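You operate a simulated robot arm through the tools that you are given. There is no shell and no other tool. Be economical: measure what you need, move in short steps, check, and stop when the job is done.

The job below is to be done with a simulated robot arm. You get a single attempt, and the scene is never put back.

TASK
Fetch the yellow reader from the small grey table and set it on the top of the taped carton. Then put the tin marked "NEW" from the top of the white block on the top of the test bench. Then stack the black motor marked "LOT 56" from the low shelf of bay a on top of the black motor labelled "LOT 64". Keep to this order. Set down upright: yellow reader, tin.

It is judged by the outcome, as a careful person would: the job done as asked, and still so three seconds after it is handed in. It fails if anything else is knocked over, pushed out of place, dropped, spilled or broken.

THE ROBOT
A 6-joint arm with a two-finger gripper on a trunk, on a base that drives. Base frame: it is fixed to the floor where the robot stands at the start and does not move with it; the origin is under the middle of the robot, x ahead of it, y to its left, z up. Units: m, degrees, N and s.
With the tool pointing down near the work surface it reaches from about 0.2 to 0.8 m from the robot's upright axis, wherever it stands. Its first joint turns from -166.0 to 166.0 degrees. Places, roughly: black motor [-0.25, -8.5, 0.5]; red tin, teal tin [-1.25, -6.75, 0.5]; top of the taped carton (36x24 cm) [-1.26, -3.74, 0.2]; top of the test bench [-3.8, -7.3, 0.9]. Payload 2.45 kg.
The TCP is the grasp point between the finger pads, 0.026 m short of the fingertips. In the tool frame z runs along the fingers and y along their closing line. The gripper opens to 0.096 m. The gripper's body begins 0.069 m behind the TCP.
Orientation is told as [roll, pitch, yaw] about the base's x, y, z axes, in that order, counted from this pose: with the fingers straight down and closing along the base's y, the tool's x points along the base's -x, its y along +y and its z along -z.

THE INTERFACE
- The arm moves only by the tool arm_command. Its argument "plan" is a list of rows, each a list of 3 entries, a list of its own where there are three numbers: the shift along the tool's x, y, z in m, then the turn, a rotation vector about the tool's x, y, z in degrees, then the finger opening in m, from 0 to 0.096. In form: [[[tx, ty, tz], [ax, ay, az], hand], ...]. A call has 1 to 12 rows; each row is the pose to reach, as a shift and turn from the pose commanded when the call began, along the tool's axes at that moment. Rows are played at 5 a second. More than 0.05 m and 8.6 degrees between two rows, or a gripper value outside its range, and nothing of the call is played. A pose out of reach is approached as far as the arm can. The call stops where the force on the tool passes 40 N (or 10 N more than at its start, if that is more) or the arm is blocked; 0.2 s more then pass. Each finger halts on what it meets, pressing with about 26 N; the grip force reading is that of the motor and also rises with nothing between the fingers. The clock runs only during rows and for 0.2 s after the last one: add rows that repeat a pose to give the fingers time. The reply holds the time, the measured pose of the TCP, the force on the tool along the base axes, the opening and the grip force, in the units named above and with some noise, with the torque about the TCP (base axes, N m) and any sound that the robot's microphone picked up, and new pictures: "views" is both (left out), scene, wrist or none.
- Cameras (640 x 400 px; columns grow to the right, rows downward): "scene" is now at [0.0211, 0.1089, 1.0921]; the picture's right is [-0.51, -0.86, 0.00], its down [-0.21, 0.12, -0.97] and it looks along [0.84, -0.49, -0.24] (base axes); focal length 287 px, centre (320, 200). "wrist" rides on the gripper at [0.082, 0.003, -0.098] in the tool frame; the picture's right is [-0.04, 1.00, 0.00], its down [-0.73, -0.03, -0.68] and it looks along [-0.68, -0.03, 0.73] (tool axes); focal length 256 px, centre (320, 200). There is no depth. A picture from a camera that has moved, and an enlarged one, comes with that camera's place and axes in the base frame and with its lens.
- lift_body(by): slides the trunk up (or, below 0, down) by that many m; the arm and the scene camera ride with it, the base frame stays. It gives what a move gives, with no picture.
- steer(legs): drives the robot by 1 to 6 legs, each [ahead, turn to the left] in m and degrees, along the robot's own axes; the way and the turn of a leg run together, so that a leg with both is an arc; at most 1.5 m and 180 degrees a leg. The arm and the cameras ride along, it lands a little off, and it stops where it bumps. It gives what a move gives, and a new picture of the scene camera.
- aim_head(pan, tilt): turns the head with the scene camera to pan (to the left, within 155 degrees either way) and tilt (down, from -29 to 69), counted from straight ahead of the robot. It gives what a move gives, and a new picture of the scene camera.
- inspect(camera, box): a new picture of the part [left, top, right, bottom] of that camera's present view, enlarged. The clock stands still meanwhile.
- sign_off(): hands the job in; it is judged then, once.

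Work in short steps. Places have to be worked out from the pictures, the camera data and where the tool is seen: move nearer, look again, correct. Check each grasp and each placing, and mend what went wrong. You have 165 turns and 260 pictures in all, those below and enlarged ones among them. Open the gripper and draw the arm clear of the work before you hand the job in, unless the task says otherwise; then end with one line.

The tools are called after ">>>" as name(argument=value, ...) on one line, values as JSON. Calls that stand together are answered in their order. arm_command: Moves the arm, as the interface text tells. Its arguments: {"type":"object","properties":{"plan":{"type":"array","items":{"type":"array"}},"views":{"type":"string","enum":["both","scene","wrist","none"]}},"required":["plan"]} The other tools are called the same way: lift_body (by) slides the trunk up or down; steer (legs) drives the base; aim_head (pan, tilt) turns the head that bears the scene camera; inspect (camera, box) takes an enlarged picture of a part of a camera's view; sign_off () hands the job in.

At the start:

```text
clock: 0.0
tool_pos: [0.4108, -0.2199, 0.9423]
ee_rot: [-0.1, -0.2, 0.3]
wrist_force: [-0.1, -0.4, 1.4]
ft_torque: [-0.01, -0.01, -0.01]
finger_gap: 0.0958
finger_force: 0.1
trunk travel left (down, up): [-0.09, 0.06]
robot x, y, heading: [0.0022, 0.0017, 0.0]
head pan, tilt: [-30.4, 14.0]
```

scene: 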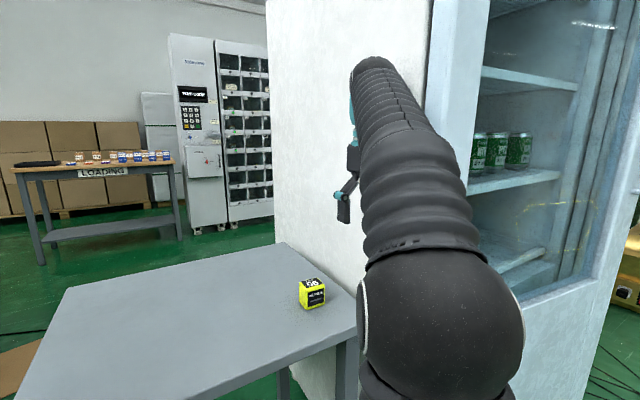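
wrist: 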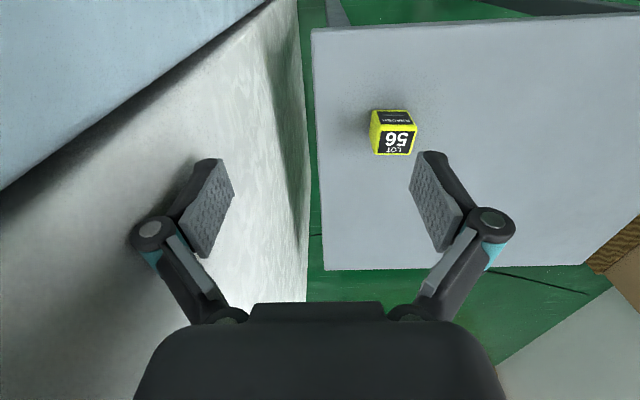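

The yellow reader triangulates to about [0.475, -0.14, 0.77]. I take a closer look at it before approaching.

>>> inspect(camera="wrist", box=[340, 80, 460, 180])

>>> inspect(camera="scene", box=[250, 250, 370, 340])

```text
4.00 times, centred on (400, 130) of wrist
camera zoom: at [0.3318, -0.2182, 1.0404], right [0.04, 1.0, 0.0], down [0.73, -0.03, 0.68], along [0.68, -0.03, -0.73], focal length 1024 px, centre (0, 480)
```

zoom: 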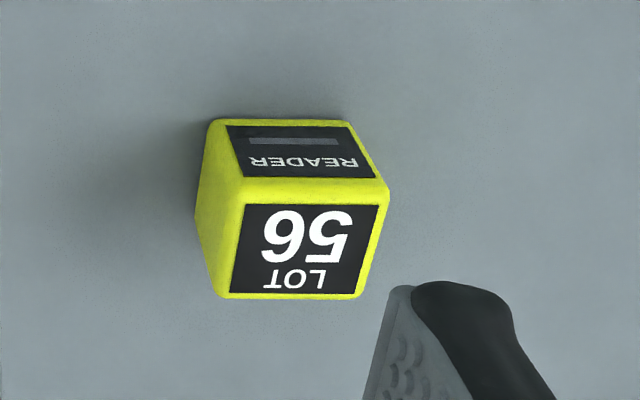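

```text
4.44 times, centred on (310, 295) of scene
camera zoom: at [0.0211, 0.1089, 1.0921], right [-0.51, -0.86, 0.0], down [-0.21, 0.12, -0.97], along [0.84, -0.49, -0.24], focal length 1276 px, centre (364, -222)
```

zoom: 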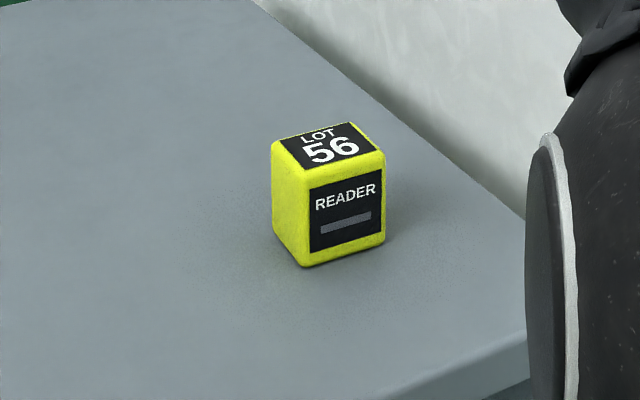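

The reader stands upright, about 4 cm wide and squared to the base, centred near (0.478, -0.143), with the table top at about z 0.75. I move over it and part way down, then check.

>>> arm_command(plan=[[[-0.034, 0.038, 0], [0, 0, 0], 0.096], [[-0.067, 0.077, 0], [0, 0, 0], 0.096], [[-0.067, 0.077, 0.04], [0, 0, 0], 0.096], [[-0.067, 0.077, 0.08], [0, 0, 0], 0.096], [[-0.067, 0.077, 0.08], [0, 0, 0], 0.096]])

```text
refused: row 1 steps farther than a row can; nothing moved
```

Row 1 was slightly over the limit, so I use smaller steps.

>>> arm_command(plan=[[[-0.022, 0.026, 0], [0, 0, 0], 0.096], [[-0.044, 0.052, 0], [0, 0, 0], 0.096], [[-0.067, 0.077, 0], [0, 0, 0], 0.096], [[-0.067, 0.077, 0.04], [0, 0, 0], 0.096], [[-0.067, 0.077, 0.08], [0, 0, 0], 0.096], [[-0.067, 0.077, 0.08], [0, 0, 0], 0.096]])

```text
clock: 1.4
tool_pos: [0.4795, -0.1423, 0.8612]
ee_rot: [-0.1, -0.3, 0.2]
wrist_force: [-0.4, -0.1, -0.1]
ft_torque: [-0.01, 0.01, -0.01]
finger_gap: 0.0959
finger_force: 0.0
out of reach, approached as far as the arm can: row 3
trunk travel left (down, up): [-0.09, 0.06]
robot x, y, heading: [0.0039, -0.0016, -0.0]
head pan, tilt: [-30.4, 14.0]
camera scene: at [0.0211, 0.1089, 1.0921], right [-0.51, -0.86, 0.0], down [-0.21, 0.12, -0.97], along [0.84, -0.49, -0.24], focal length 287 px, centre (320, 200)
camera wrist: at [0.399, -0.1397, 0.9594], right [0.04, 1.0, 0.0], down [0.73, -0.03, 0.68], along [0.68, -0.03, -0.73], focal length 256 px, centre (320, 200)
```

scene: 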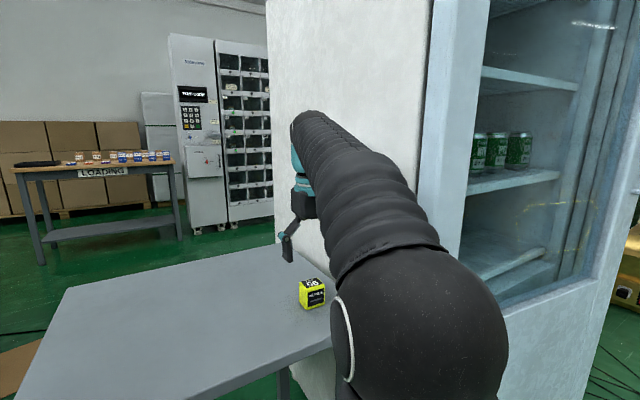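
wrist: 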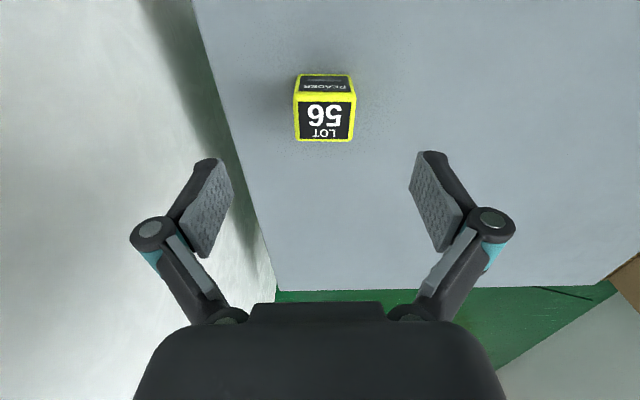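

Box top centre comes out at about (0.476, -0.140), almost under the TCP. I descend and close.

>>> arm_command(plan=[[[0.003, 0.002, 0.04], [0, 0, 0], 0.096], [[0.003, 0.002, 0.06], [0, 0, 0], 0.096], [[0.003, 0.002, 0.078], [0, 0, 0], 0.096], [[0.003, 0.002, 0.078], [0, 0, 0], 0.096], [[0.003, 0.002, 0.078], [0, 0, 0], 0.03], [[0.003, 0.002, 0.078], [0, 0, 0], 0.03], [[0.003, 0.002, 0.078], [0, 0, 0], 0.03], [[0.003, 0.002, 0.078], [0, 0, 0], 0.03]])

```text
clock: 3.2
tool_pos: [0.4771, -0.1412, 0.7857]
ee_rot: [0.0, -0.2, 0.1]
wrist_force: [-0.2, 0.9, 7.9]
ft_torque: [-0.05, -0.02, 0.0]
finger_gap: 0.0433
finger_force: 26.3
trunk travel left (down, up): [-0.09, 0.06]
robot x, y, heading: [0.0005, 0.0008, 0.1]
head pan, tilt: [-30.4, 14.0]
camera scene: at [0.0209, 0.109, 1.0921], right [-0.51, -0.86, 0.0], down [-0.21, 0.12, -0.97], along [0.84, -0.49, -0.24], focal length 287 px, centre (320, 200)
camera wrist: at [0.3964, -0.1387, 0.8827], right [0.04, 1.0, 0.0], down [0.73, -0.03, 0.68], along [0.68, -0.03, -0.73], focal length 256 px, centre (320, 200)
```

scene: 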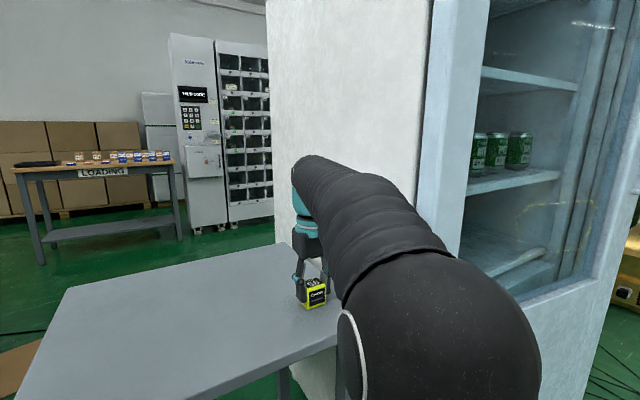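
wrist: 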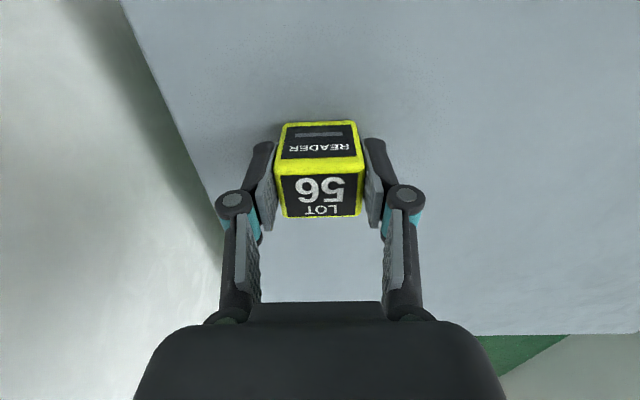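

The grip holds at 0.043 m and 26 N. I lift and draw the arm in.

>>> arm_command(plan=[[[0, 0, -0.04], [0, 0, 0], 0.03], [[0, 0, -0.08], [0, 0, 0], 0.03], [[0, 0, -0.12], [0, 0, 0], 0.03], [[0, 0, -0.16], [0, 0, 0], 0.03], [[0.045, 0, -0.16], [0, 0, 0], 0.03], [[0.09, 0, -0.16], [0, 0, 0], 0.03], [[0.09, 0, -0.16], [0, 0, 0], 0.03]])

>>> aim_head(pan=-90, tilt=15)

>>> aim_head(pan=-150, tilt=15)

>>> aim_head(pan=40, tilt=20)

>>> aim_head(pan=120, tilt=20)

```text
clock: 4.8
tool_pos: [0.3851, -0.1417, 0.9451]
ee_rot: [-0.1, -0.2, 0.2]
wrist_force: [-0.4, -0.1, 0.0]
ft_torque: [-0.01, -0.02, 0.04]
finger_gap: 0.0297
finger_force: 0.1
out of reach, approached as far as the arm can: row 4
trunk travel left (down, up): [-0.09, 0.06]
robot x, y, heading: [-0.0008, -0.0003, -0.1]
head pan, tilt: [-30.4, 14.0]
camera scene: at [0.0212, 0.1089, 1.0921], right [-0.51, -0.86, 0.0], down [-0.21, 0.12, -0.97], along [0.84, -0.49, -0.24], focal length 287 px, centre (320, 200)
camera wrist: at [0.3049, -0.1384, 1.0425], right [0.04, 1.0, 0.0], down [0.73, -0.03, 0.68], along [0.68, -0.03, -0.73], focal length 256 px, centre (320, 200)
```

scene: 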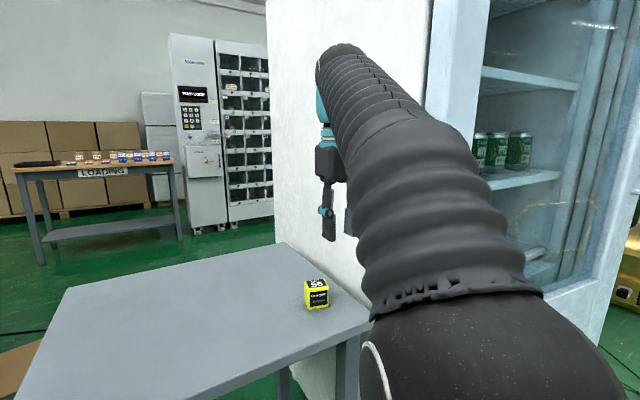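
wrist: 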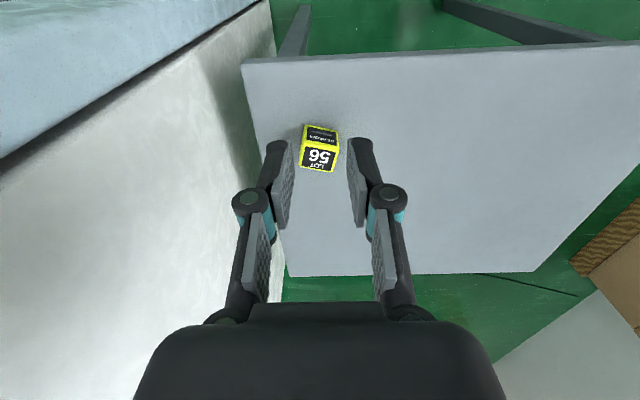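

```text
clock: 6.1
tool_pos: [0.3859, -0.1418, 0.9456]
ee_rot: [-0.2, -0.2, 0.2]
wrist_force: [0.0, -0.2, 0.8]
ft_torque: [0.01, 0.0, -0.02]
finger_gap: 0.03
finger_force: 0.0
trunk travel left (down, up): [-0.09, 0.06]
robot x, y, heading: [-0.0015, -0.0008, 0.1]
head pan, tilt: [-90.0, 15.0]
camera scene: at [-0.0594, 0.0627, 1.0905], right [-1.0, 0.0, 0.0], down [0.0, 0.26, -0.97], along [0.0, -0.97, -0.26], focal length 287 px, centre (320, 200)
```

scene: 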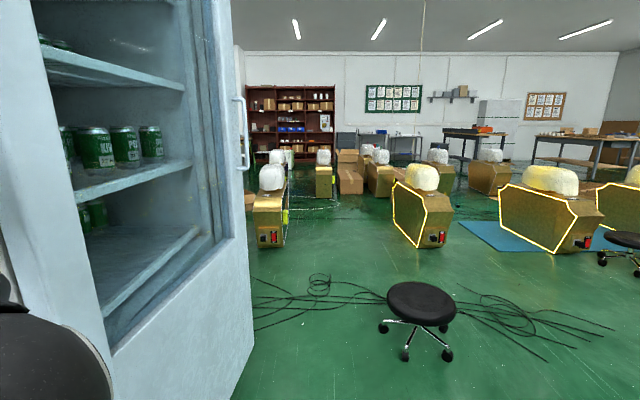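

```text
clock: 7.4
tool_pos: [0.3851, -0.1422, 0.9441]
ee_rot: [-0.1, -0.2, 0.2]
wrist_force: [-1.1, 0.4, 0.8]
ft_torque: [0.0, -0.01, 0.01]
finger_gap: 0.0297
finger_force: 0.0
trunk travel left (down, up): [-0.09, 0.06]
robot x, y, heading: [0.0008, -0.0009, 0.2]
head pan, tilt: [-150.0, 15.0]
camera scene: at [-0.1403, 0.1094, 1.0905], right [-0.5, 0.87, 0.0], down [0.22, 0.13, -0.97], along [-0.84, -0.48, -0.26], focal length 287 px, centre (320, 200)
```

scene: 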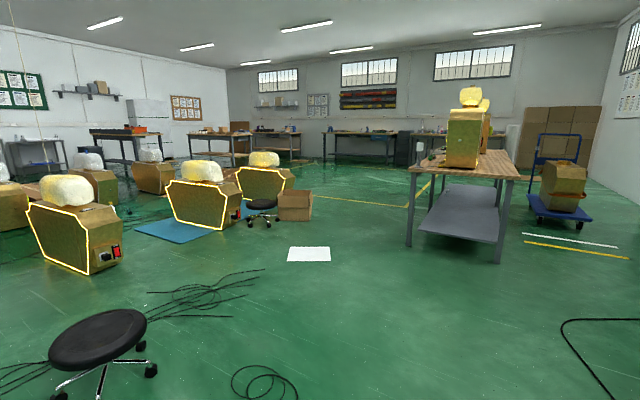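

```text
clock: 10.2
tool_pos: [0.3853, -0.1413, 0.9443]
ee_rot: [0.0, -0.2, 0.2]
wrist_force: [0.0, -0.4, -0.1]
ft_torque: [0.01, 0.03, -0.02]
finger_gap: 0.0302
finger_force: 0.0
trunk travel left (down, up): [-0.09, 0.06]
robot x, y, heading: [-0.0016, -0.0019, 0.1]
head pan, tilt: [40.0, 20.0]
camera scene: at [0.0119, 0.216, 1.0824], right [0.64, -0.77, 0.0], down [-0.26, -0.22, -0.94], along [0.72, 0.6, -0.34], focal length 287 px, centre (320, 200)
```

scene: 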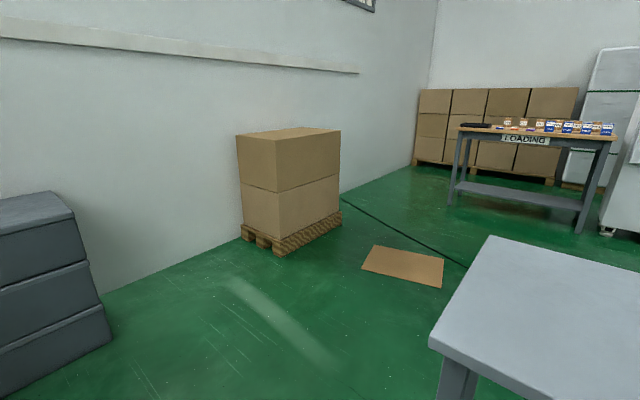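

```text
clock: 11.7
tool_pos: [0.3858, -0.142, 0.9444]
ee_rot: [-0.1, -0.2, 0.1]
wrist_force: [0.0, 0.1, 0.7]
ft_torque: [0.01, -0.03, -0.04]
finger_gap: 0.03
finger_force: 0.0
trunk travel left (down, up): [-0.09, 0.06]
robot x, y, heading: [-0.0023, -0.0036, -0.0]
head pan, tilt: [120.0, 20.0]
camera scene: at [-0.106, 0.2368, 1.0824], right [0.87, 0.5, 0.0], down [0.17, -0.3, -0.94], along [-0.47, 0.81, -0.34], focal length 287 px, centre (320, 200)
```

scene: 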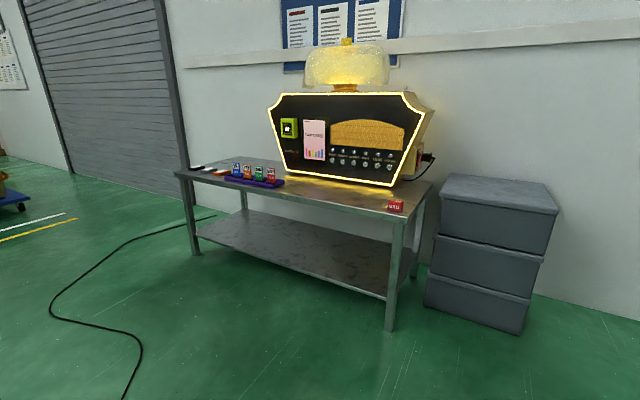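

The reader slipped out and is still on the table. I turn the head back and look at it closely.

>>> aim_head(pan=-30, tilt=25)

>>> inspect(camera="wrist", box=[260, 110, 380, 190])

>>> inspect(camera="scene", box=[260, 180, 380, 270])

```text
clock: 14.1
tool_pos: [0.3853, -0.1407, 0.9448]
ee_rot: [-0.1, -0.2, 0.2]
wrist_force: [0.0, 0.5, 0.8]
ft_torque: [0.0, 0.02, 0.01]
finger_gap: 0.03
finger_force: 0.0
trunk travel left (down, up): [-0.09, 0.06]
robot x, y, heading: [-0.0003, 0.0001, 0.1]
head pan, tilt: [-30.0, 25.0]
camera scene: at [0.0203, 0.1101, 1.0743], right [-0.5, -0.87, 0.0], down [-0.37, 0.21, -0.91], along [0.79, -0.45, -0.42], focal length 287 px, centre (320, 200)
```

scene: 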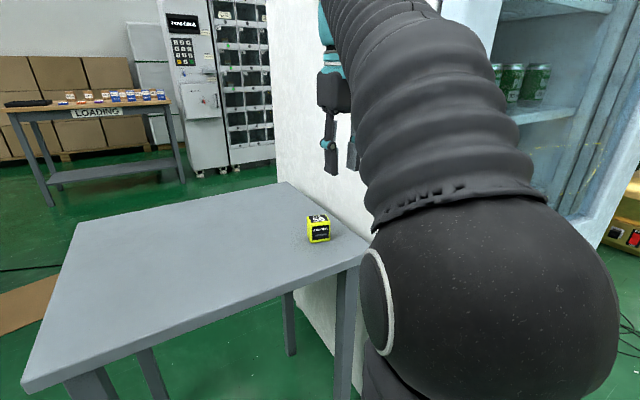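

```text
5.00 times, centred on (320, 150) of wrist
camera zoom: at [0.3052, -0.1384, 1.0424], right [0.04, 1.0, 0.0], down [0.73, -0.03, 0.68], along [0.68, -0.03, -0.73], focal length 1280 px, centre (320, 450)
```

zoom: 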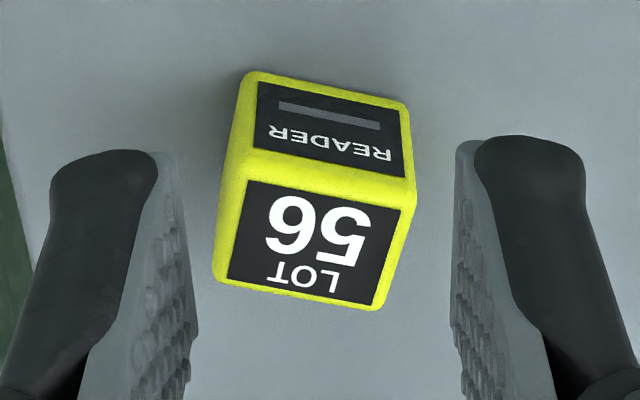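

```text
4.44 times, centred on (320, 225) of scene
camera zoom: at [0.0203, 0.1101, 1.0743], right [-0.5, -0.87, 0.0], down [-0.37, 0.21, -0.91], along [0.79, -0.45, -0.42], focal length 1276 px, centre (320, 89)
```

zoom: 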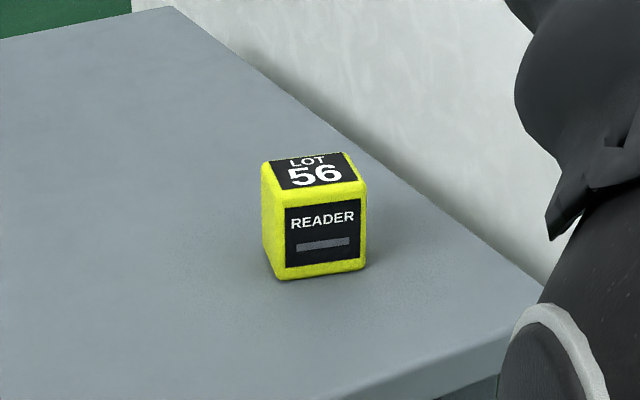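

The reader has turned by about -13.5° and now sits near (0.470, -0.148), still upright. I reopen, align the yaw, and approach again. This time I'll close fully and lift slowly.

>>> arm_command(plan=[[[-0.04, -0.003, 0], [0, 0, 6.7], 0.096], [[-0.0845, -0.007, 0], [0, 0, 13.5], 0.096], [[-0.0845, -0.007, 0.04], [0, 0, 13.5], 0.096], [[-0.0845, -0.007, 0.08], [0, 0, 13.5], 0.096], [[-0.0845, -0.007, 0.09], [0, 0, 13.5], 0.096], [[-0.0845, -0.007, 0.09], [0, 0, 13.5], 0.096]], views="wrist")

```text
clock: 15.5
tool_pos: [0.4714, -0.1493, 0.8554]
ee_rot: [-0.1, -0.2, -13.3]
wrist_force: [-1.0, -0.5, -0.4]
ft_torque: [0.02, -0.01, 0.0]
finger_gap: 0.0959
finger_force: 0.0
out of reach, approached as far as the arm can: row 2
trunk travel left (down, up): [-0.09, 0.06]
robot x, y, heading: [-0.0009, -0.0019, -0.1]
head pan, tilt: [-30.0, 25.0]
camera wrist: at [0.394, -0.1266, 0.9529], right [0.27, 0.96, 0.0], down [0.7, -0.2, 0.68], along [0.66, -0.18, -0.73], focal length 256 px, centre (320, 200)
```

wrist: 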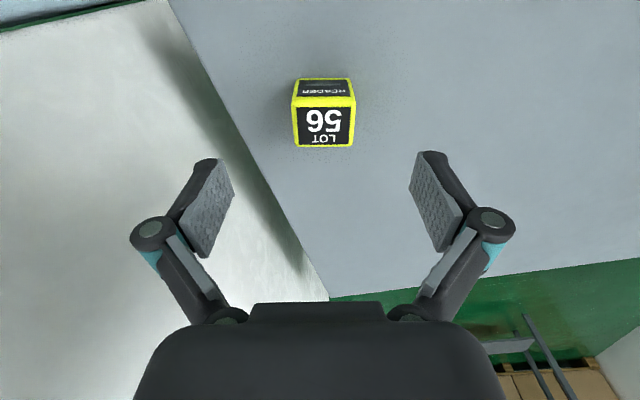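

Aligned, with about 4 mm lateral correction needed. I descend to z≈0.783, close fully and wait.

>>> arm_command(plan=[[[0.001, 0.0044, 0.04], [0, 0, 0], 0.096], [[0.001, 0.0044, 0.06], [0, 0, 0], 0.096], [[0.001, 0.0044, 0.072], [0, 0, 0], 0.096], [[0.001, 0.0044, 0.072], [0, 0, 0], 0.06], [[0.001, 0.0044, 0.072], [0, 0, 0], 0.04], [[0.001, 0.0044, 0.072], [0, 0, 0], 0.0], [[0.001, 0.0044, 0.072], [0, 0, 0], 0.0], [[0.001, 0.0044, 0.072], [0, 0, 0], 0.0], [[0.001, 0.0044, 0.072], [0, 0, 0], 0.0]], views="wrist")

>>> inspect(camera="scene", box=[260, 180, 380, 270])

```text
clock: 17.5
tool_pos: [0.471, -0.1453, 0.7825]
ee_rot: [-0.1, -0.2, -13.4]
wrist_force: [0.6, 0.4, -0.1]
ft_torque: [-0.01, 0.02, 0.01]
finger_gap: 0.0434
finger_force: 26.4
trunk travel left (down, up): [-0.09, 0.06]
robot x, y, heading: [0.0036, -0.0002, -0.0]
head pan, tilt: [-30.0, 25.0]
camera wrist: at [0.394, -0.1232, 0.8798], right [0.27, 0.96, 0.0], down [0.7, -0.2, 0.68], along [0.66, -0.18, -0.73], focal length 256 px, centre (320, 200)
```

wrist: 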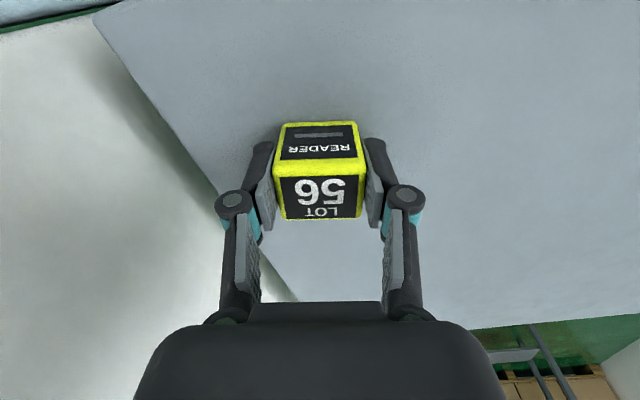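

```text
4.44 times, centred on (320, 225) of scene
camera zoom: at [0.0203, 0.1101, 1.0743], right [-0.5, -0.87, 0.0], down [-0.37, 0.21, -0.91], along [0.78, -0.45, -0.42], focal length 1276 px, centre (320, 89)
```

zoom: 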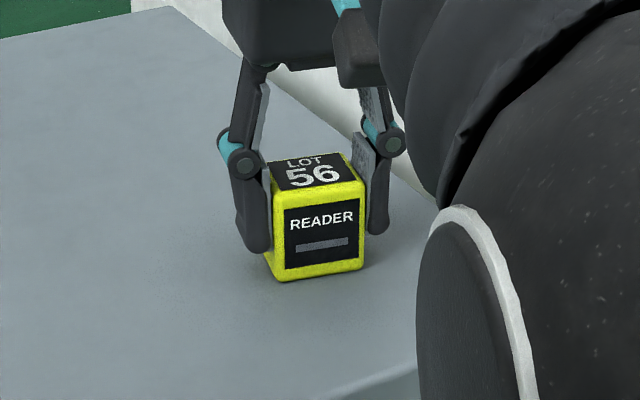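

Good two-sided contact with no vertical load. I lift slowly by 4 cm and check.

>>> arm_command(plan=[[[0, 0, -0.003], [0, 0, 0], 0.0], [[0, 0, -0.008], [0, 0, 0], 0.0], [[0, 0, -0.014], [0, 0, 0], 0.0], [[0, 0, -0.022], [0, 0, 0], 0.0], [[0, 0, -0.03], [0, 0, 0], 0.0], [[0, 0, -0.04], [0, 0, 0], 0.0], [[0, 0, -0.04], [0, 0, 0], 0.0]], views="scene")

```text
clock: 19.1
tool_pos: [0.4717, -0.1452, 0.8227]
ee_rot: [-0.1, -0.2, -13.2]
wrist_force: [0.1, -0.3, -0.8]
ft_torque: [0.01, -0.03, -0.03]
finger_gap: 0.0434
finger_force: 25.6
trunk travel left (down, up): [-0.09, 0.06]
robot x, y, heading: [0.0004, -0.0027, -0.2]
head pan, tilt: [-30.0, 25.0]
camera scene: at [0.0204, 0.11, 1.0743], right [-0.5, -0.87, 0.0], down [-0.37, 0.21, -0.91], along [0.78, -0.45, -0.42], focal length 287 px, centre (320, 200)
```

scene: 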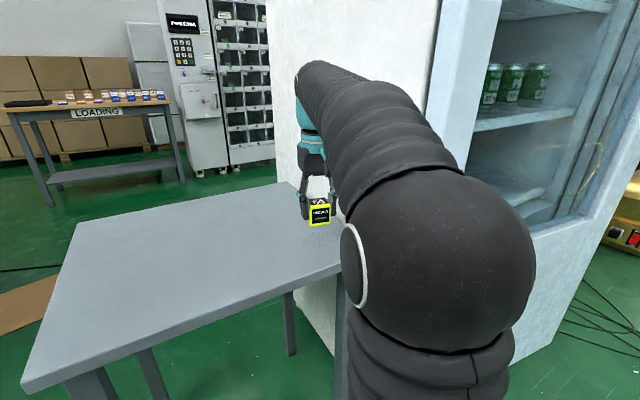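

It is held at 0.0434 m. I raise it gently some more and draw the tool in, staying below the reach limit.

>>> arm_command(plan=[[[0, 0, -0.01], [0, 0, 0], 0.0], [[0, 0, -0.025], [0, 0, 0], 0.0], [[0, 0, -0.04], [0, 0, 0], 0.0], [[0.01, 0, -0.055], [0, 0, 0], 0.0], [[0.025, 0, -0.065], [0, 0, 0], 0.0], [[0.04, 0, -0.07], [0, 0, 0], 0.0], [[0.06, 0, -0.075], [0, 0, 0], 0.0], [[0.08, 0, -0.08], [0, 0, 0], 0.0], [[0.1, 0, -0.08], [0, 0, 0], 0.0], [[0.12, 0, -0.08], [0, 0, 0], 0.0], [[0.12, 0, -0.08], [0, 0, 0], 0.0]], views="both")

```text
clock: 21.5
tool_pos: [0.3529, -0.1173, 0.9012]
ee_rot: [0.0, -0.1, -13.3]
wrist_force: [0.5, -0.8, -0.9]
ft_torque: [0.01, 0.01, 0.03]
finger_gap: 0.0434
finger_force: 26.2
trunk travel left (down, up): [-0.09, 0.06]
robot x, y, heading: [0.0023, -0.0023, -0.1]
head pan, tilt: [-30.0, 25.0]
camera scene: at [0.0204, 0.1101, 1.0743], right [-0.5, -0.87, 0.0], down [-0.37, 0.21, -0.91], along [0.78, -0.45, -0.42], focal length 287 px, centre (320, 200)
camera wrist: at [0.2764, -0.0945, 0.9985], right [0.27, 0.96, 0.0], down [0.71, -0.2, 0.68], along [0.66, -0.18, -0.73], focal length 256 px, centre (320, 200)
```

scene: 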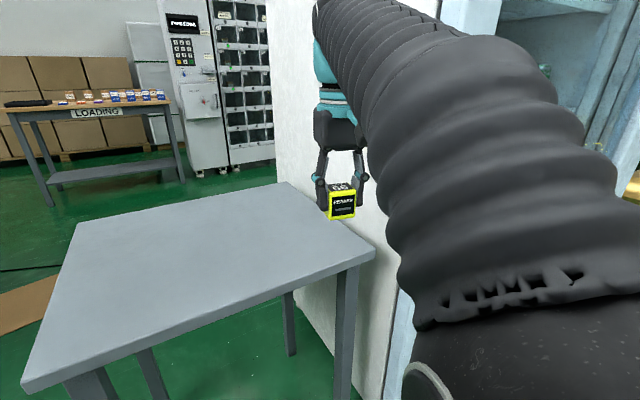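
wrist: 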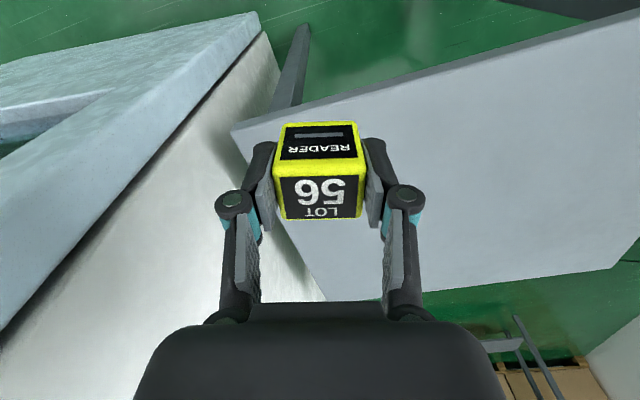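

The reader is secure. I back away from the fridge and table, then turn right to look down the aisle toward the carton.

>>> steer(legs=[[-0.5, 0]])

>>> aim_head(pan=-60, tilt=25)

>>> aim_head(pan=-105, tilt=22)

```text
clock: 24.5
tool_pos: [-0.1534, -0.1178, 0.9014]
ee_rot: [-0.1, -0.2, -13.9]
wrist_force: [0.4, -0.5, -0.9]
ft_torque: [-0.01, 0.03, -0.01]
finger_gap: 0.0432
finger_force: 26.3
trunk travel left (down, up): [-0.09, 0.06]
robot x, y, heading: [-0.5062, -0.0002, -0.7]
head pan, tilt: [-30.0, 25.0]
camera scene: at [-0.486, 0.1125, 1.0743], right [-0.51, -0.86, 0.0], down [-0.36, 0.22, -0.91], along [0.78, -0.46, -0.42], focal length 287 px, centre (320, 200)
```

scene: 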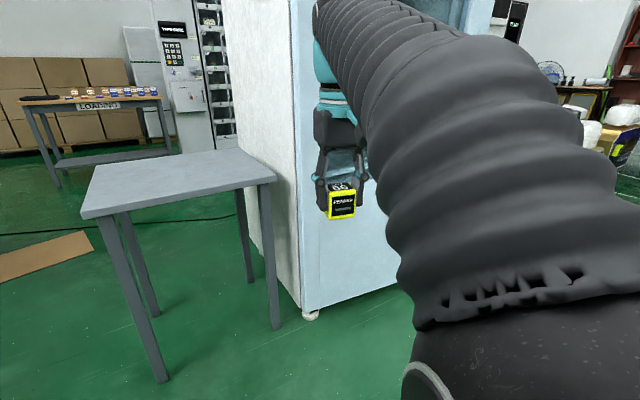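

```text
clock: 25.4
tool_pos: [-0.154, -0.1165, 0.9012]
ee_rot: [-0.2, -0.2, -13.9]
wrist_force: [-0.2, -0.3, -1.1]
ft_torque: [-0.01, -0.01, 0.01]
finger_gap: 0.0432
finger_force: 25.3
trunk travel left (down, up): [-0.09, 0.06]
robot x, y, heading: [-0.5085, 0.0036, -0.3]
head pan, tilt: [-60.0, 25.0]
camera scene: at [-0.52, 0.0792, 1.0743], right [-0.87, -0.49, 0.0], down [-0.21, 0.37, -0.91], along [0.45, -0.79, -0.42], focal length 287 px, centre (320, 200)
```

scene: 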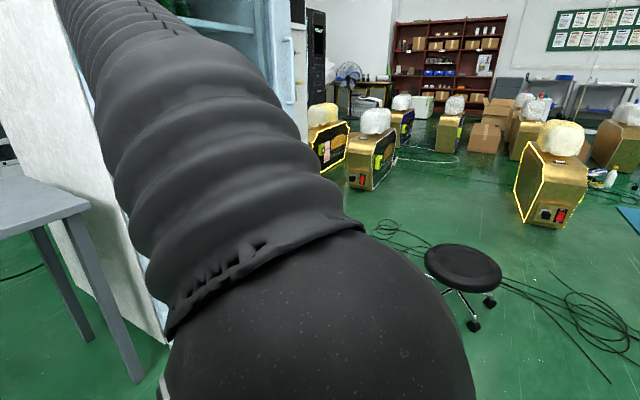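

```text
clock: 26.5
tool_pos: [-0.155, -0.117, 0.9005]
ee_rot: [-0.1, -0.1, -13.9]
wrist_force: [0.0, 1.1, -1.1]
ft_torque: [-0.02, 0.01, 0.01]
finger_gap: 0.0435
finger_force: 26.1
trunk travel left (down, up): [-0.09, 0.06]
robot x, y, heading: [-0.5052, 0.0009, -0.5]
head pan, tilt: [-105.0, 22.0]
camera scene: at [-0.5901, 0.07, 1.0791], right [-0.96, 0.27, 0.0], down [0.1, 0.36, -0.93], along [-0.25, -0.89, -0.37], focal length 287 px, centre (320, 200)
```

scene: 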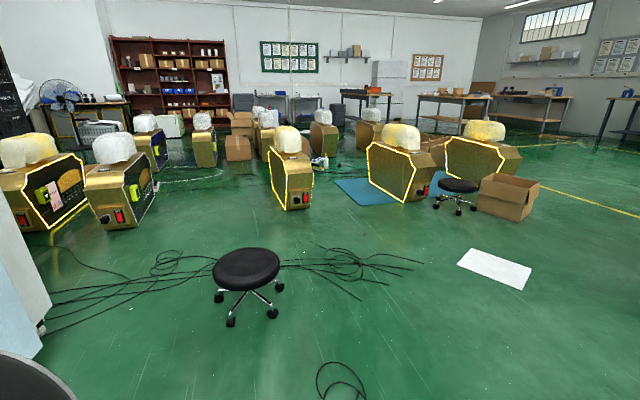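

The carton at (-1.26, -3.74) is hidden behind the gold machine. The way in is the roughly 1.2 m gap between that machine and the left pair, passing the stool on its far side. I drive the first part.

>>> steer(legs=[[0, -135], [0.99, 0], [0, 45], [0.75, 0]])

>>> aim_head(pan=20, tilt=25)

```text
clock: 43.0
tool_pos: [-1.3454, -1.8047, 0.9014]
ee_rot: [-0.2, -0.2, -104.2]
wrist_force: [-0.3, 1.0, -1.5]
ft_torque: [-0.03, 0.03, 0.0]
finger_gap: 0.0433
finger_force: 26.2
trunk travel left (down, up): [-0.09, 0.06]
robot x, y, heading: [-1.2221, -1.4508, -91.0]
head pan, tilt: [-105.0, 22.0]
camera scene: at [-1.1529, -1.3704, 1.0791], right [0.27, 0.96, 0.0], down [0.36, -0.1, -0.93], along [-0.89, 0.25, -0.37], focal length 287 px, centre (320, 200)
```

scene: 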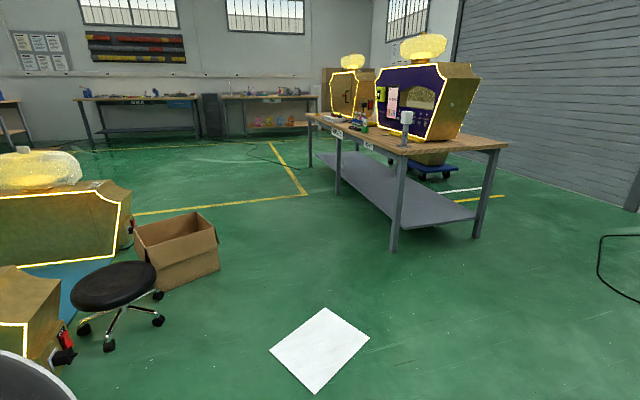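

```text
clock: 45.1
tool_pos: [-1.3444, -1.8043, 0.9012]
ee_rot: [-0.2, -0.1, -104.2]
wrist_force: [0.0, 0.0, -1.4]
ft_torque: [-0.02, -0.02, -0.01]
finger_gap: 0.0431
finger_force: 26.0
trunk travel left (down, up): [-0.09, 0.06]
robot x, y, heading: [-1.2202, -1.4522, -90.6]
head pan, tilt: [20.0, 25.0]
camera scene: at [-1.0335, -1.4829, 1.0743], right [-0.94, -0.33, 0.0], down [-0.14, 0.4, -0.91], along [0.3, -0.86, -0.42], focal length 287 px, centre (320, 200)
```

scene: 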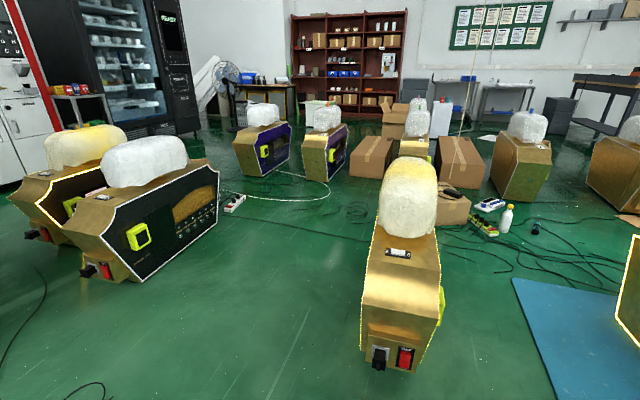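

The carton seems to be the small one near (450, 205). I zoom in there.

>>> inspect(camera="scene", box=[330, 90, 570, 260])

```text
2.35 times, centred on (450, 175) of scene
camera zoom: at [-1.0335, -1.4829, 1.0743], right [-0.94, -0.33, 0.0], down [-0.14, 0.4, -0.91], along [0.3, -0.86, -0.42], focal length 675 px, centre (14, 259)
```

zoom: 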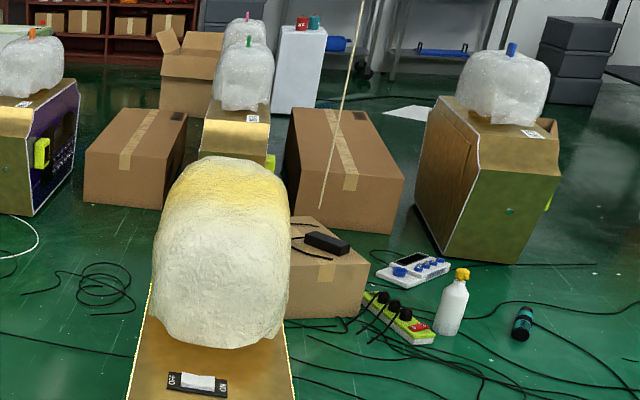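

The target carton is the small one about 0.2 m high, with a black adapter lying on top, just behind the gold machine. I drive through the gap, to about (-0.4, -2.45), and look.

>>> steer(legs=[[0, 40], [1.29, 0], [0, -40], [0.4, 0]])

>>> aim_head(pan=-40, tilt=30)

```text
clock: 57.3
tool_pos: [-0.5125, -3.1873, 0.9005]
ee_rot: [-0.1, -0.2, -102.1]
wrist_force: [-0.5, 0.2, -1.4]
ft_torque: [0.04, 0.0, -0.01]
finger_gap: 0.0436
finger_force: 26.2
trunk travel left (down, up): [-0.09, 0.06]
robot x, y, heading: [-0.4068, -2.8282, -88.6]
head pan, tilt: [20.0, 25.0]
camera scene: at [-0.2139, -2.8542, 1.0743], right [-0.93, -0.36, 0.0], down [-0.15, 0.39, -0.91], along [0.33, -0.84, -0.42], focal length 287 px, centre (320, 200)
```

scene: 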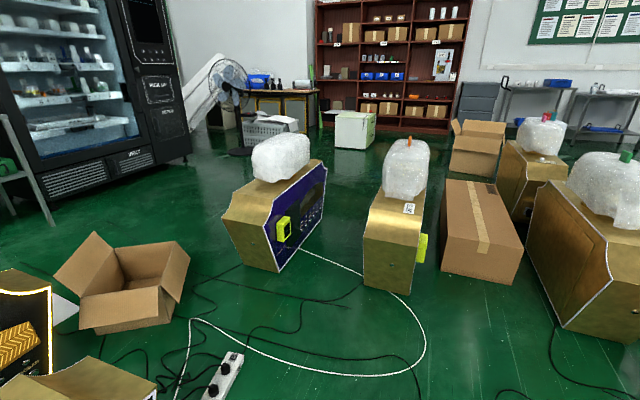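

```text
clock: 58.6
tool_pos: [-0.5122, -3.1866, 0.9012]
ee_rot: [-0.1, -0.3, -102.0]
wrist_force: [0.1, 0.1, -0.9]
ft_torque: [0.02, 0.02, 0.02]
finger_gap: 0.0434
finger_force: 26.2
trunk travel left (down, up): [-0.09, 0.06]
robot x, y, heading: [-0.4028, -2.8328, -88.6]
head pan, tilt: [-40.0, 30.0]
camera scene: at [-0.3038, -2.839, 1.0663], right [-0.78, 0.62, 0.0], down [0.31, 0.39, -0.87], along [-0.54, -0.68, -0.5], focal length 287 px, centre (320, 200)
```

scene: 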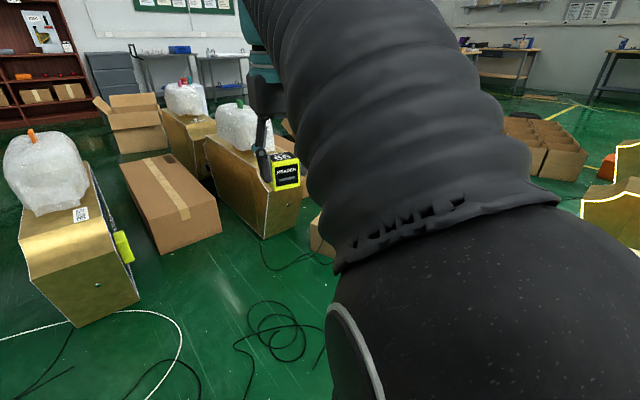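

The arm hides the carton. I drive forward to y≈-3.6 and turn right to face it.

>>> steer(legs=[[0.77, 0], [0, -91.4]])

>>> aim_head(pan=15, tilt=45)

```text
clock: 66.6
tool_pos: [-0.7428, -3.4866, 0.9004]
ee_rot: [-0.1, -0.1, 166.7]
wrist_force: [0.3, 0.5, -1.2]
ft_torque: [0.0, 0.02, 0.0]
finger_gap: 0.0434
finger_force: 26.0
trunk travel left (down, up): [-0.09, 0.06]
robot x, y, heading: [-0.3876, -3.5997, -179.9]
head pan, tilt: [-40.0, 30.0]
camera scene: at [-0.3974, -3.704, 1.0663], right [0.64, 0.77, 0.0], down [0.38, -0.32, -0.87], along [-0.66, 0.56, -0.5], focal length 287 px, centre (320, 200)
```

scene: 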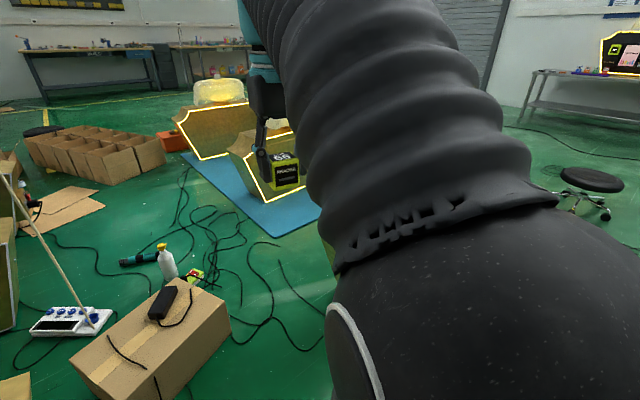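

```text
clock: 67.8
tool_pos: [-0.7423, -3.4855, 0.9014]
ee_rot: [-0.1, -0.1, 166.8]
wrist_force: [-0.6, 0.1, -1.3]
ft_torque: [0.02, 0.0, 0.01]
finger_gap: 0.0435
finger_force: 25.9
trunk travel left (down, up): [-0.09, 0.06]
robot x, y, heading: [-0.3879, -3.6022, -180.0]
head pan, tilt: [15.0, 45.0]
camera scene: at [-0.4066, -3.7831, 1.0437], right [-0.26, 0.97, 0.0], down [0.68, 0.18, -0.71], along [-0.68, -0.18, -0.71], focal length 287 px, centre (320, 200)
```

scene: 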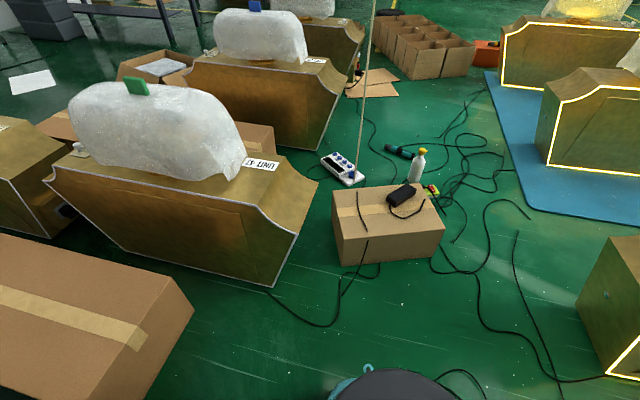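

Clear view of the taped carton with the adapter and cord on top. I zoom in to find free space.

>>> inspect(camera="scene", box=[310, 160, 470, 280])

```text
3.33 times, centred on (390, 220) of scene
camera zoom: at [-0.4066, -3.7831, 1.0437], right [-0.26, 0.97, 0.0], down [0.68, 0.18, -0.71], along [-0.68, -0.18, -0.71], focal length 957 px, centre (87, 133)
```

zoom: 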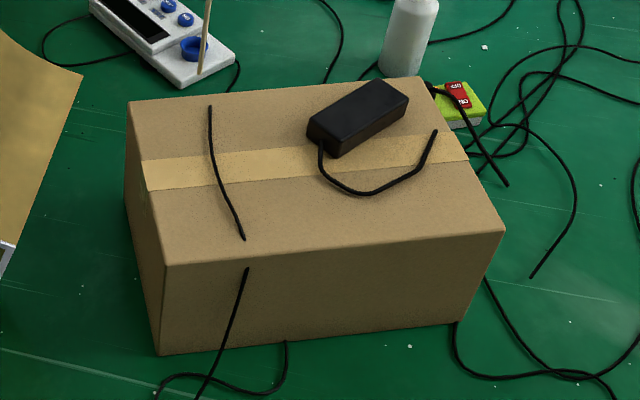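

Free space lies on the front half of the carton top, between the left cord and the adapter's cord, near (-1.146, -3.745). I drive 0.2 m nearer and lower the trunk.

>>> steer(legs=[[0.2, 0]])

>>> lift_body(by=-0.09)

>>> aim_head(pan=15, tilt=55)

```text
clock: 69.4
tool_pos: [-0.942, -3.4885, 0.9009]
ee_rot: [0.0, -0.2, 166.8]
wrist_force: [0.2, -1.0, -1.1]
ft_torque: [0.01, -0.03, 0.02]
finger_gap: 0.0433
finger_force: 26.0
trunk travel left (down, up): [-0.09, 0.06]
robot x, y, heading: [-0.5864, -3.607, -179.7]
head pan, tilt: [15.0, 45.0]
camera scene: at [-0.6058, -3.7836, 1.0437], right [-0.26, 0.97, 0.0], down [0.68, 0.18, -0.71], along [-0.68, -0.18, -0.71], focal length 287 px, centre (320, 200)
```

scene: 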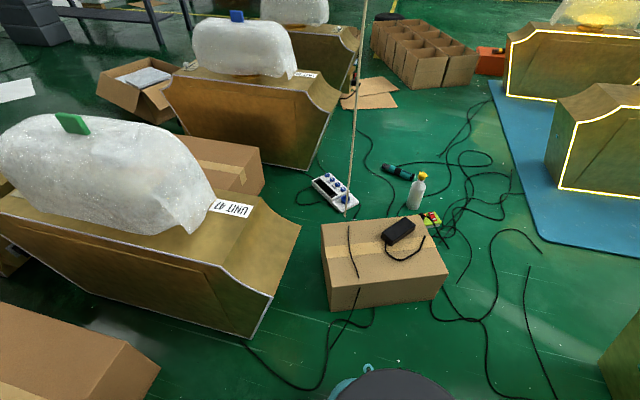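

```text
clock: 70.7
tool_pos: [-0.9407, -3.4872, 0.8109]
ee_rot: [-0.1, -0.1, 166.8]
wrist_force: [-0.6, -0.2, -0.6]
ft_torque: [0.0, 0.0, -0.01]
finger_gap: 0.0435
finger_force: 25.7
trunk travel left (down, up): [0.0, 0.15]
robot x, y, heading: [-0.5935, -3.6052, -179.9]
head pan, tilt: [15.0, 45.0]
```

```text
clock: 71.4
tool_pos: [-0.9427, -3.4864, 0.8122]
ee_rot: [-0.1, -0.2, 166.8]
wrist_force: [-0.9, 0.4, -1.3]
ft_torque: [0.03, 0.05, 0.01]
finger_gap: 0.0433
finger_force: 26.6
trunk travel left (down, up): [0.0, 0.15]
robot x, y, heading: [-0.5883, -3.6059, -179.9]
head pan, tilt: [15.0, 55.0]
camera scene: at [-0.5969, -3.7812, 0.9408], right [-0.26, 0.97, 0.0], down [0.79, 0.21, -0.57], along [-0.55, -0.15, -0.82], focal length 287 px, centre (320, 200)
```

scene: 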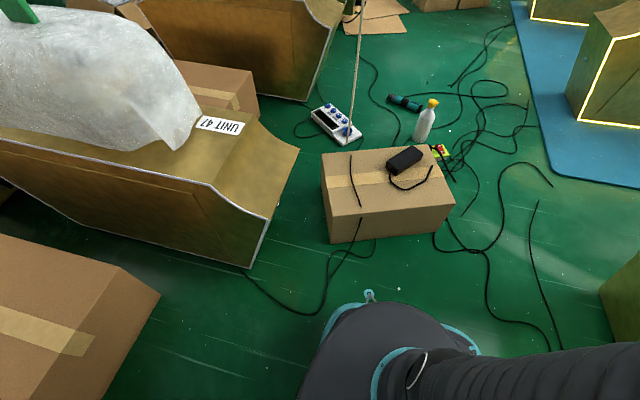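

The surface works out to z≈0.2 and the target spot to (-1.144, -3.727). I swing the tool over it, turning the fingers to close along the carton's short side while descending partway.

>>> arm_command(plan=[[[-0.018, 0.035, 0.02], [0, 0, 6.7], 0], [[-0.036, 0.07, 0.04], [0, 0, 13.5], 0], [[-0.053, 0.105, 0.06], [0, 0, 20.2], 0], [[-0.071, 0.14, 0.08], [0, 0, 27], 0], [[-0.089, 0.175, 0.1], [0, 0, 33.7], 0], [[-0.106, 0.21, 0.12], [0, 0, 40.5], 0], [[-0.124, 0.245, 0.14], [0, 0, 47.2], 0], [[-0.142, 0.28, 0.16], [0, 0, 54], 0], [[-0.142, 0.28, 0.2], [0, 0, 54], 0], [[-0.142, 0.28, 0.24], [0, 0, 54], 0], [[-0.142, 0.28, 0.28], [0, 0, 54], 0], [[-0.142, 0.28, 0.28], [0, 0, 54], 0]])

```text
clock: 74.0
tool_pos: [-1.147, -3.7291, 0.5296]
ee_rot: [0.1, -0.2, 112.8]
wrist_force: [0.3, 0.4, -1.9]
ft_torque: [-0.02, 0.02, 0.0]
finger_gap: 0.0434
finger_force: 25.9
trunk travel left (down, up): [0.0, 0.15]
robot x, y, heading: [-0.5879, -3.6044, -179.9]
head pan, tilt: [15.0, 55.0]
camera scene: at [-0.597, -3.7812, 0.9407], right [-0.26, 0.97, 0.0], down [0.79, 0.21, -0.57], along [-0.55, -0.15, -0.82], focal length 287 px, centre (320, 200)
camera wrist: at [-1.1157, -3.8053, 0.6279], right [-0.94, -0.35, 0.0], down [-0.26, 0.69, 0.68], along [-0.24, 0.64, -0.73], focal length 256 px, centre (320, 200)
```

scene: 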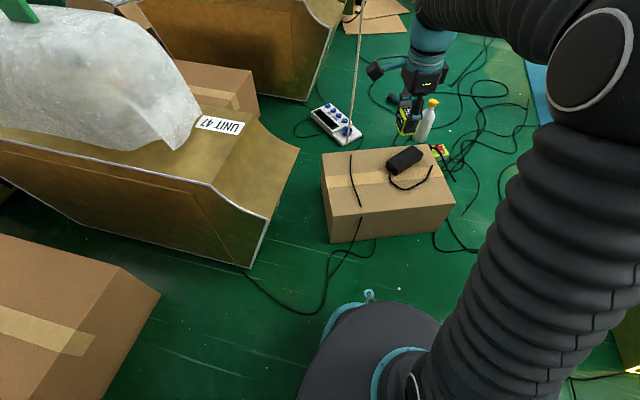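
wrist: 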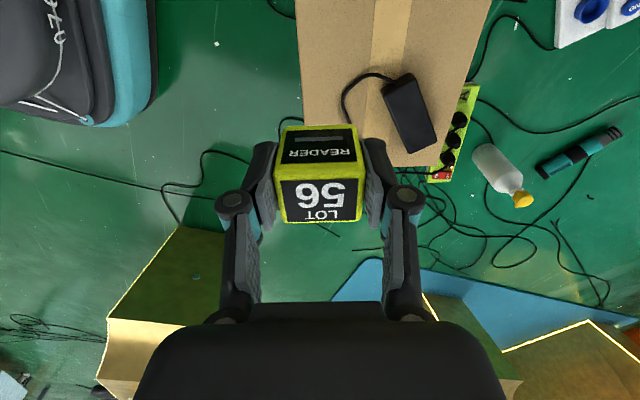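

The drop spot should move about 2 cm inward from the carton's front edge. I shift and descend to z≈0.27.

>>> arm_command(plan=[[[0, 0.01, 0.03], [0, 0, 0], 0], [[0, 0.02, 0.07], [0, 0, 0], 0], [[0, 0.02, 0.11], [0, 0, 0], 0], [[0, 0.02, 0.15], [0, 0, 0], 0], [[0, 0.02, 0.19], [0, 0, 0], 0], [[0, 0.02, 0.22], [0, 0, 0], 0], [[0, 0.02, 0.24], [0, 0, 0], 0], [[0, 0.02, 0.255], [0, 0, 0], 0], [[0, 0.02, 0.255], [0, 0, 0], 0]])

>>> inspect(camera="scene", box=[300, 110, 480, 250])

```text
clock: 76.0
tool_pos: [-1.1632, -3.7343, 0.2752]
ee_rot: [0.1, -0.3, 112.8]
wrist_force: [-0.3, -1.0, -1.8]
ft_torque: [-0.01, -0.02, 0.0]
finger_gap: 0.0432
finger_force: 25.7
trunk travel left (down, up): [0.0, 0.15]
robot x, y, heading: [-0.5859, -3.604, -180.0]
head pan, tilt: [15.0, 55.0]
camera scene: at [-0.597, -3.7813, 0.9407], right [-0.26, 0.97, 0.0], down [0.79, 0.21, -0.57], along [-0.55, -0.15, -0.82], focal length 287 px, centre (320, 200)
camera wrist: at [-1.1339, -3.8109, 0.3734], right [-0.94, -0.35, 0.0], down [-0.26, 0.69, 0.68], along [-0.24, 0.64, -0.73], focal length 256 px, centre (320, 200)
```

scene: 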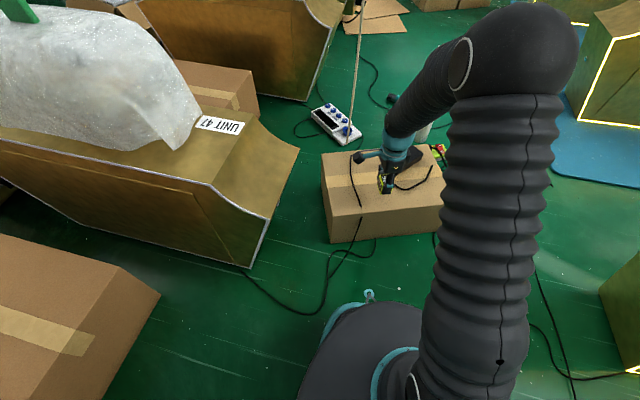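
wrist: 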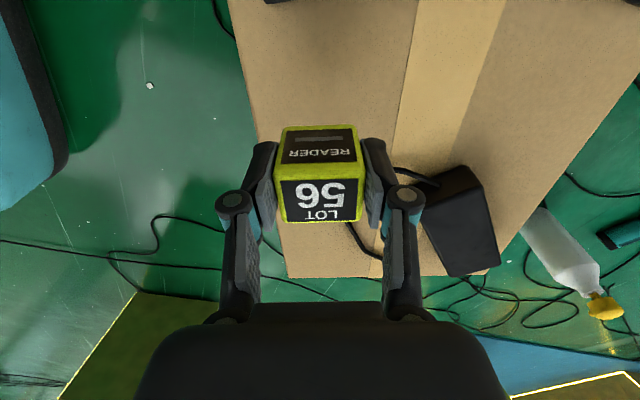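

```text
2.86 times, centred on (390, 180) of scene
camera zoom: at [-0.597, -3.7813, 0.9407], right [-0.26, 0.97, 0.0], down [0.79, 0.21, -0.57], along [-0.55, -0.15, -0.82], focal length 820 px, centre (120, 257)
```

zoom: 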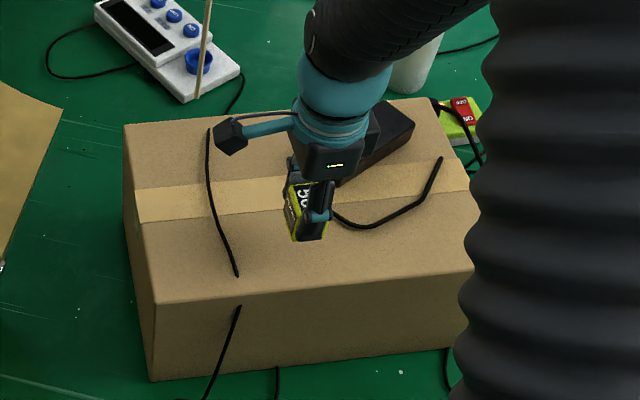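

The spot is clear: about 4.7 cm from the front edge and away from both cords. I descend in small steps, watching the force.

>>> arm_command(plan=[[[0, 0, 0.01], [0, 0, 0], 0], [[0, 0, 0.02], [0, 0, 0], 0], [[0, 0, 0.028], [0, 0, 0], 0], [[0, 0, 0.033], [0, 0, 0], 0], [[0, 0, 0.036], [0, 0, 0], 0], [[0, 0, 0.036], [0, 0, 0], 0]], views="none")

>>> inspect(camera="scene", box=[340, 140, 440, 220])

```text
clock: 77.4
tool_pos: [-1.1648, -3.7349, 0.2407]
ee_rot: [0.1, -0.2, 112.8]
wrist_force: [1.0, -0.2, -0.5]
ft_torque: [-0.02, -0.01, 0.03]
finger_gap: 0.0433
finger_force: 26.2
trunk travel left (down, up): [0.0, 0.15]
robot x, y, heading: [-0.5882, -3.6065, -179.8]
head pan, tilt: [15.0, 55.0]
```

```text
5.00 times, centred on (390, 180) of scene
camera zoom: at [-0.597, -3.7813, 0.9407], right [-0.26, 0.97, 0.0], down [0.79, 0.21, -0.57], along [-0.55, -0.15, -0.82], focal length 1435 px, centre (-30, 300)
```

zoom: 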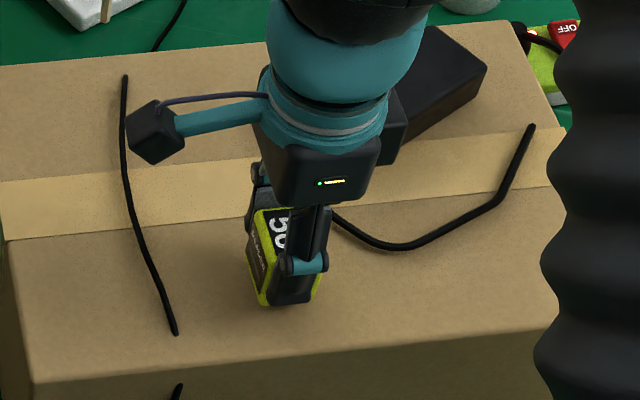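

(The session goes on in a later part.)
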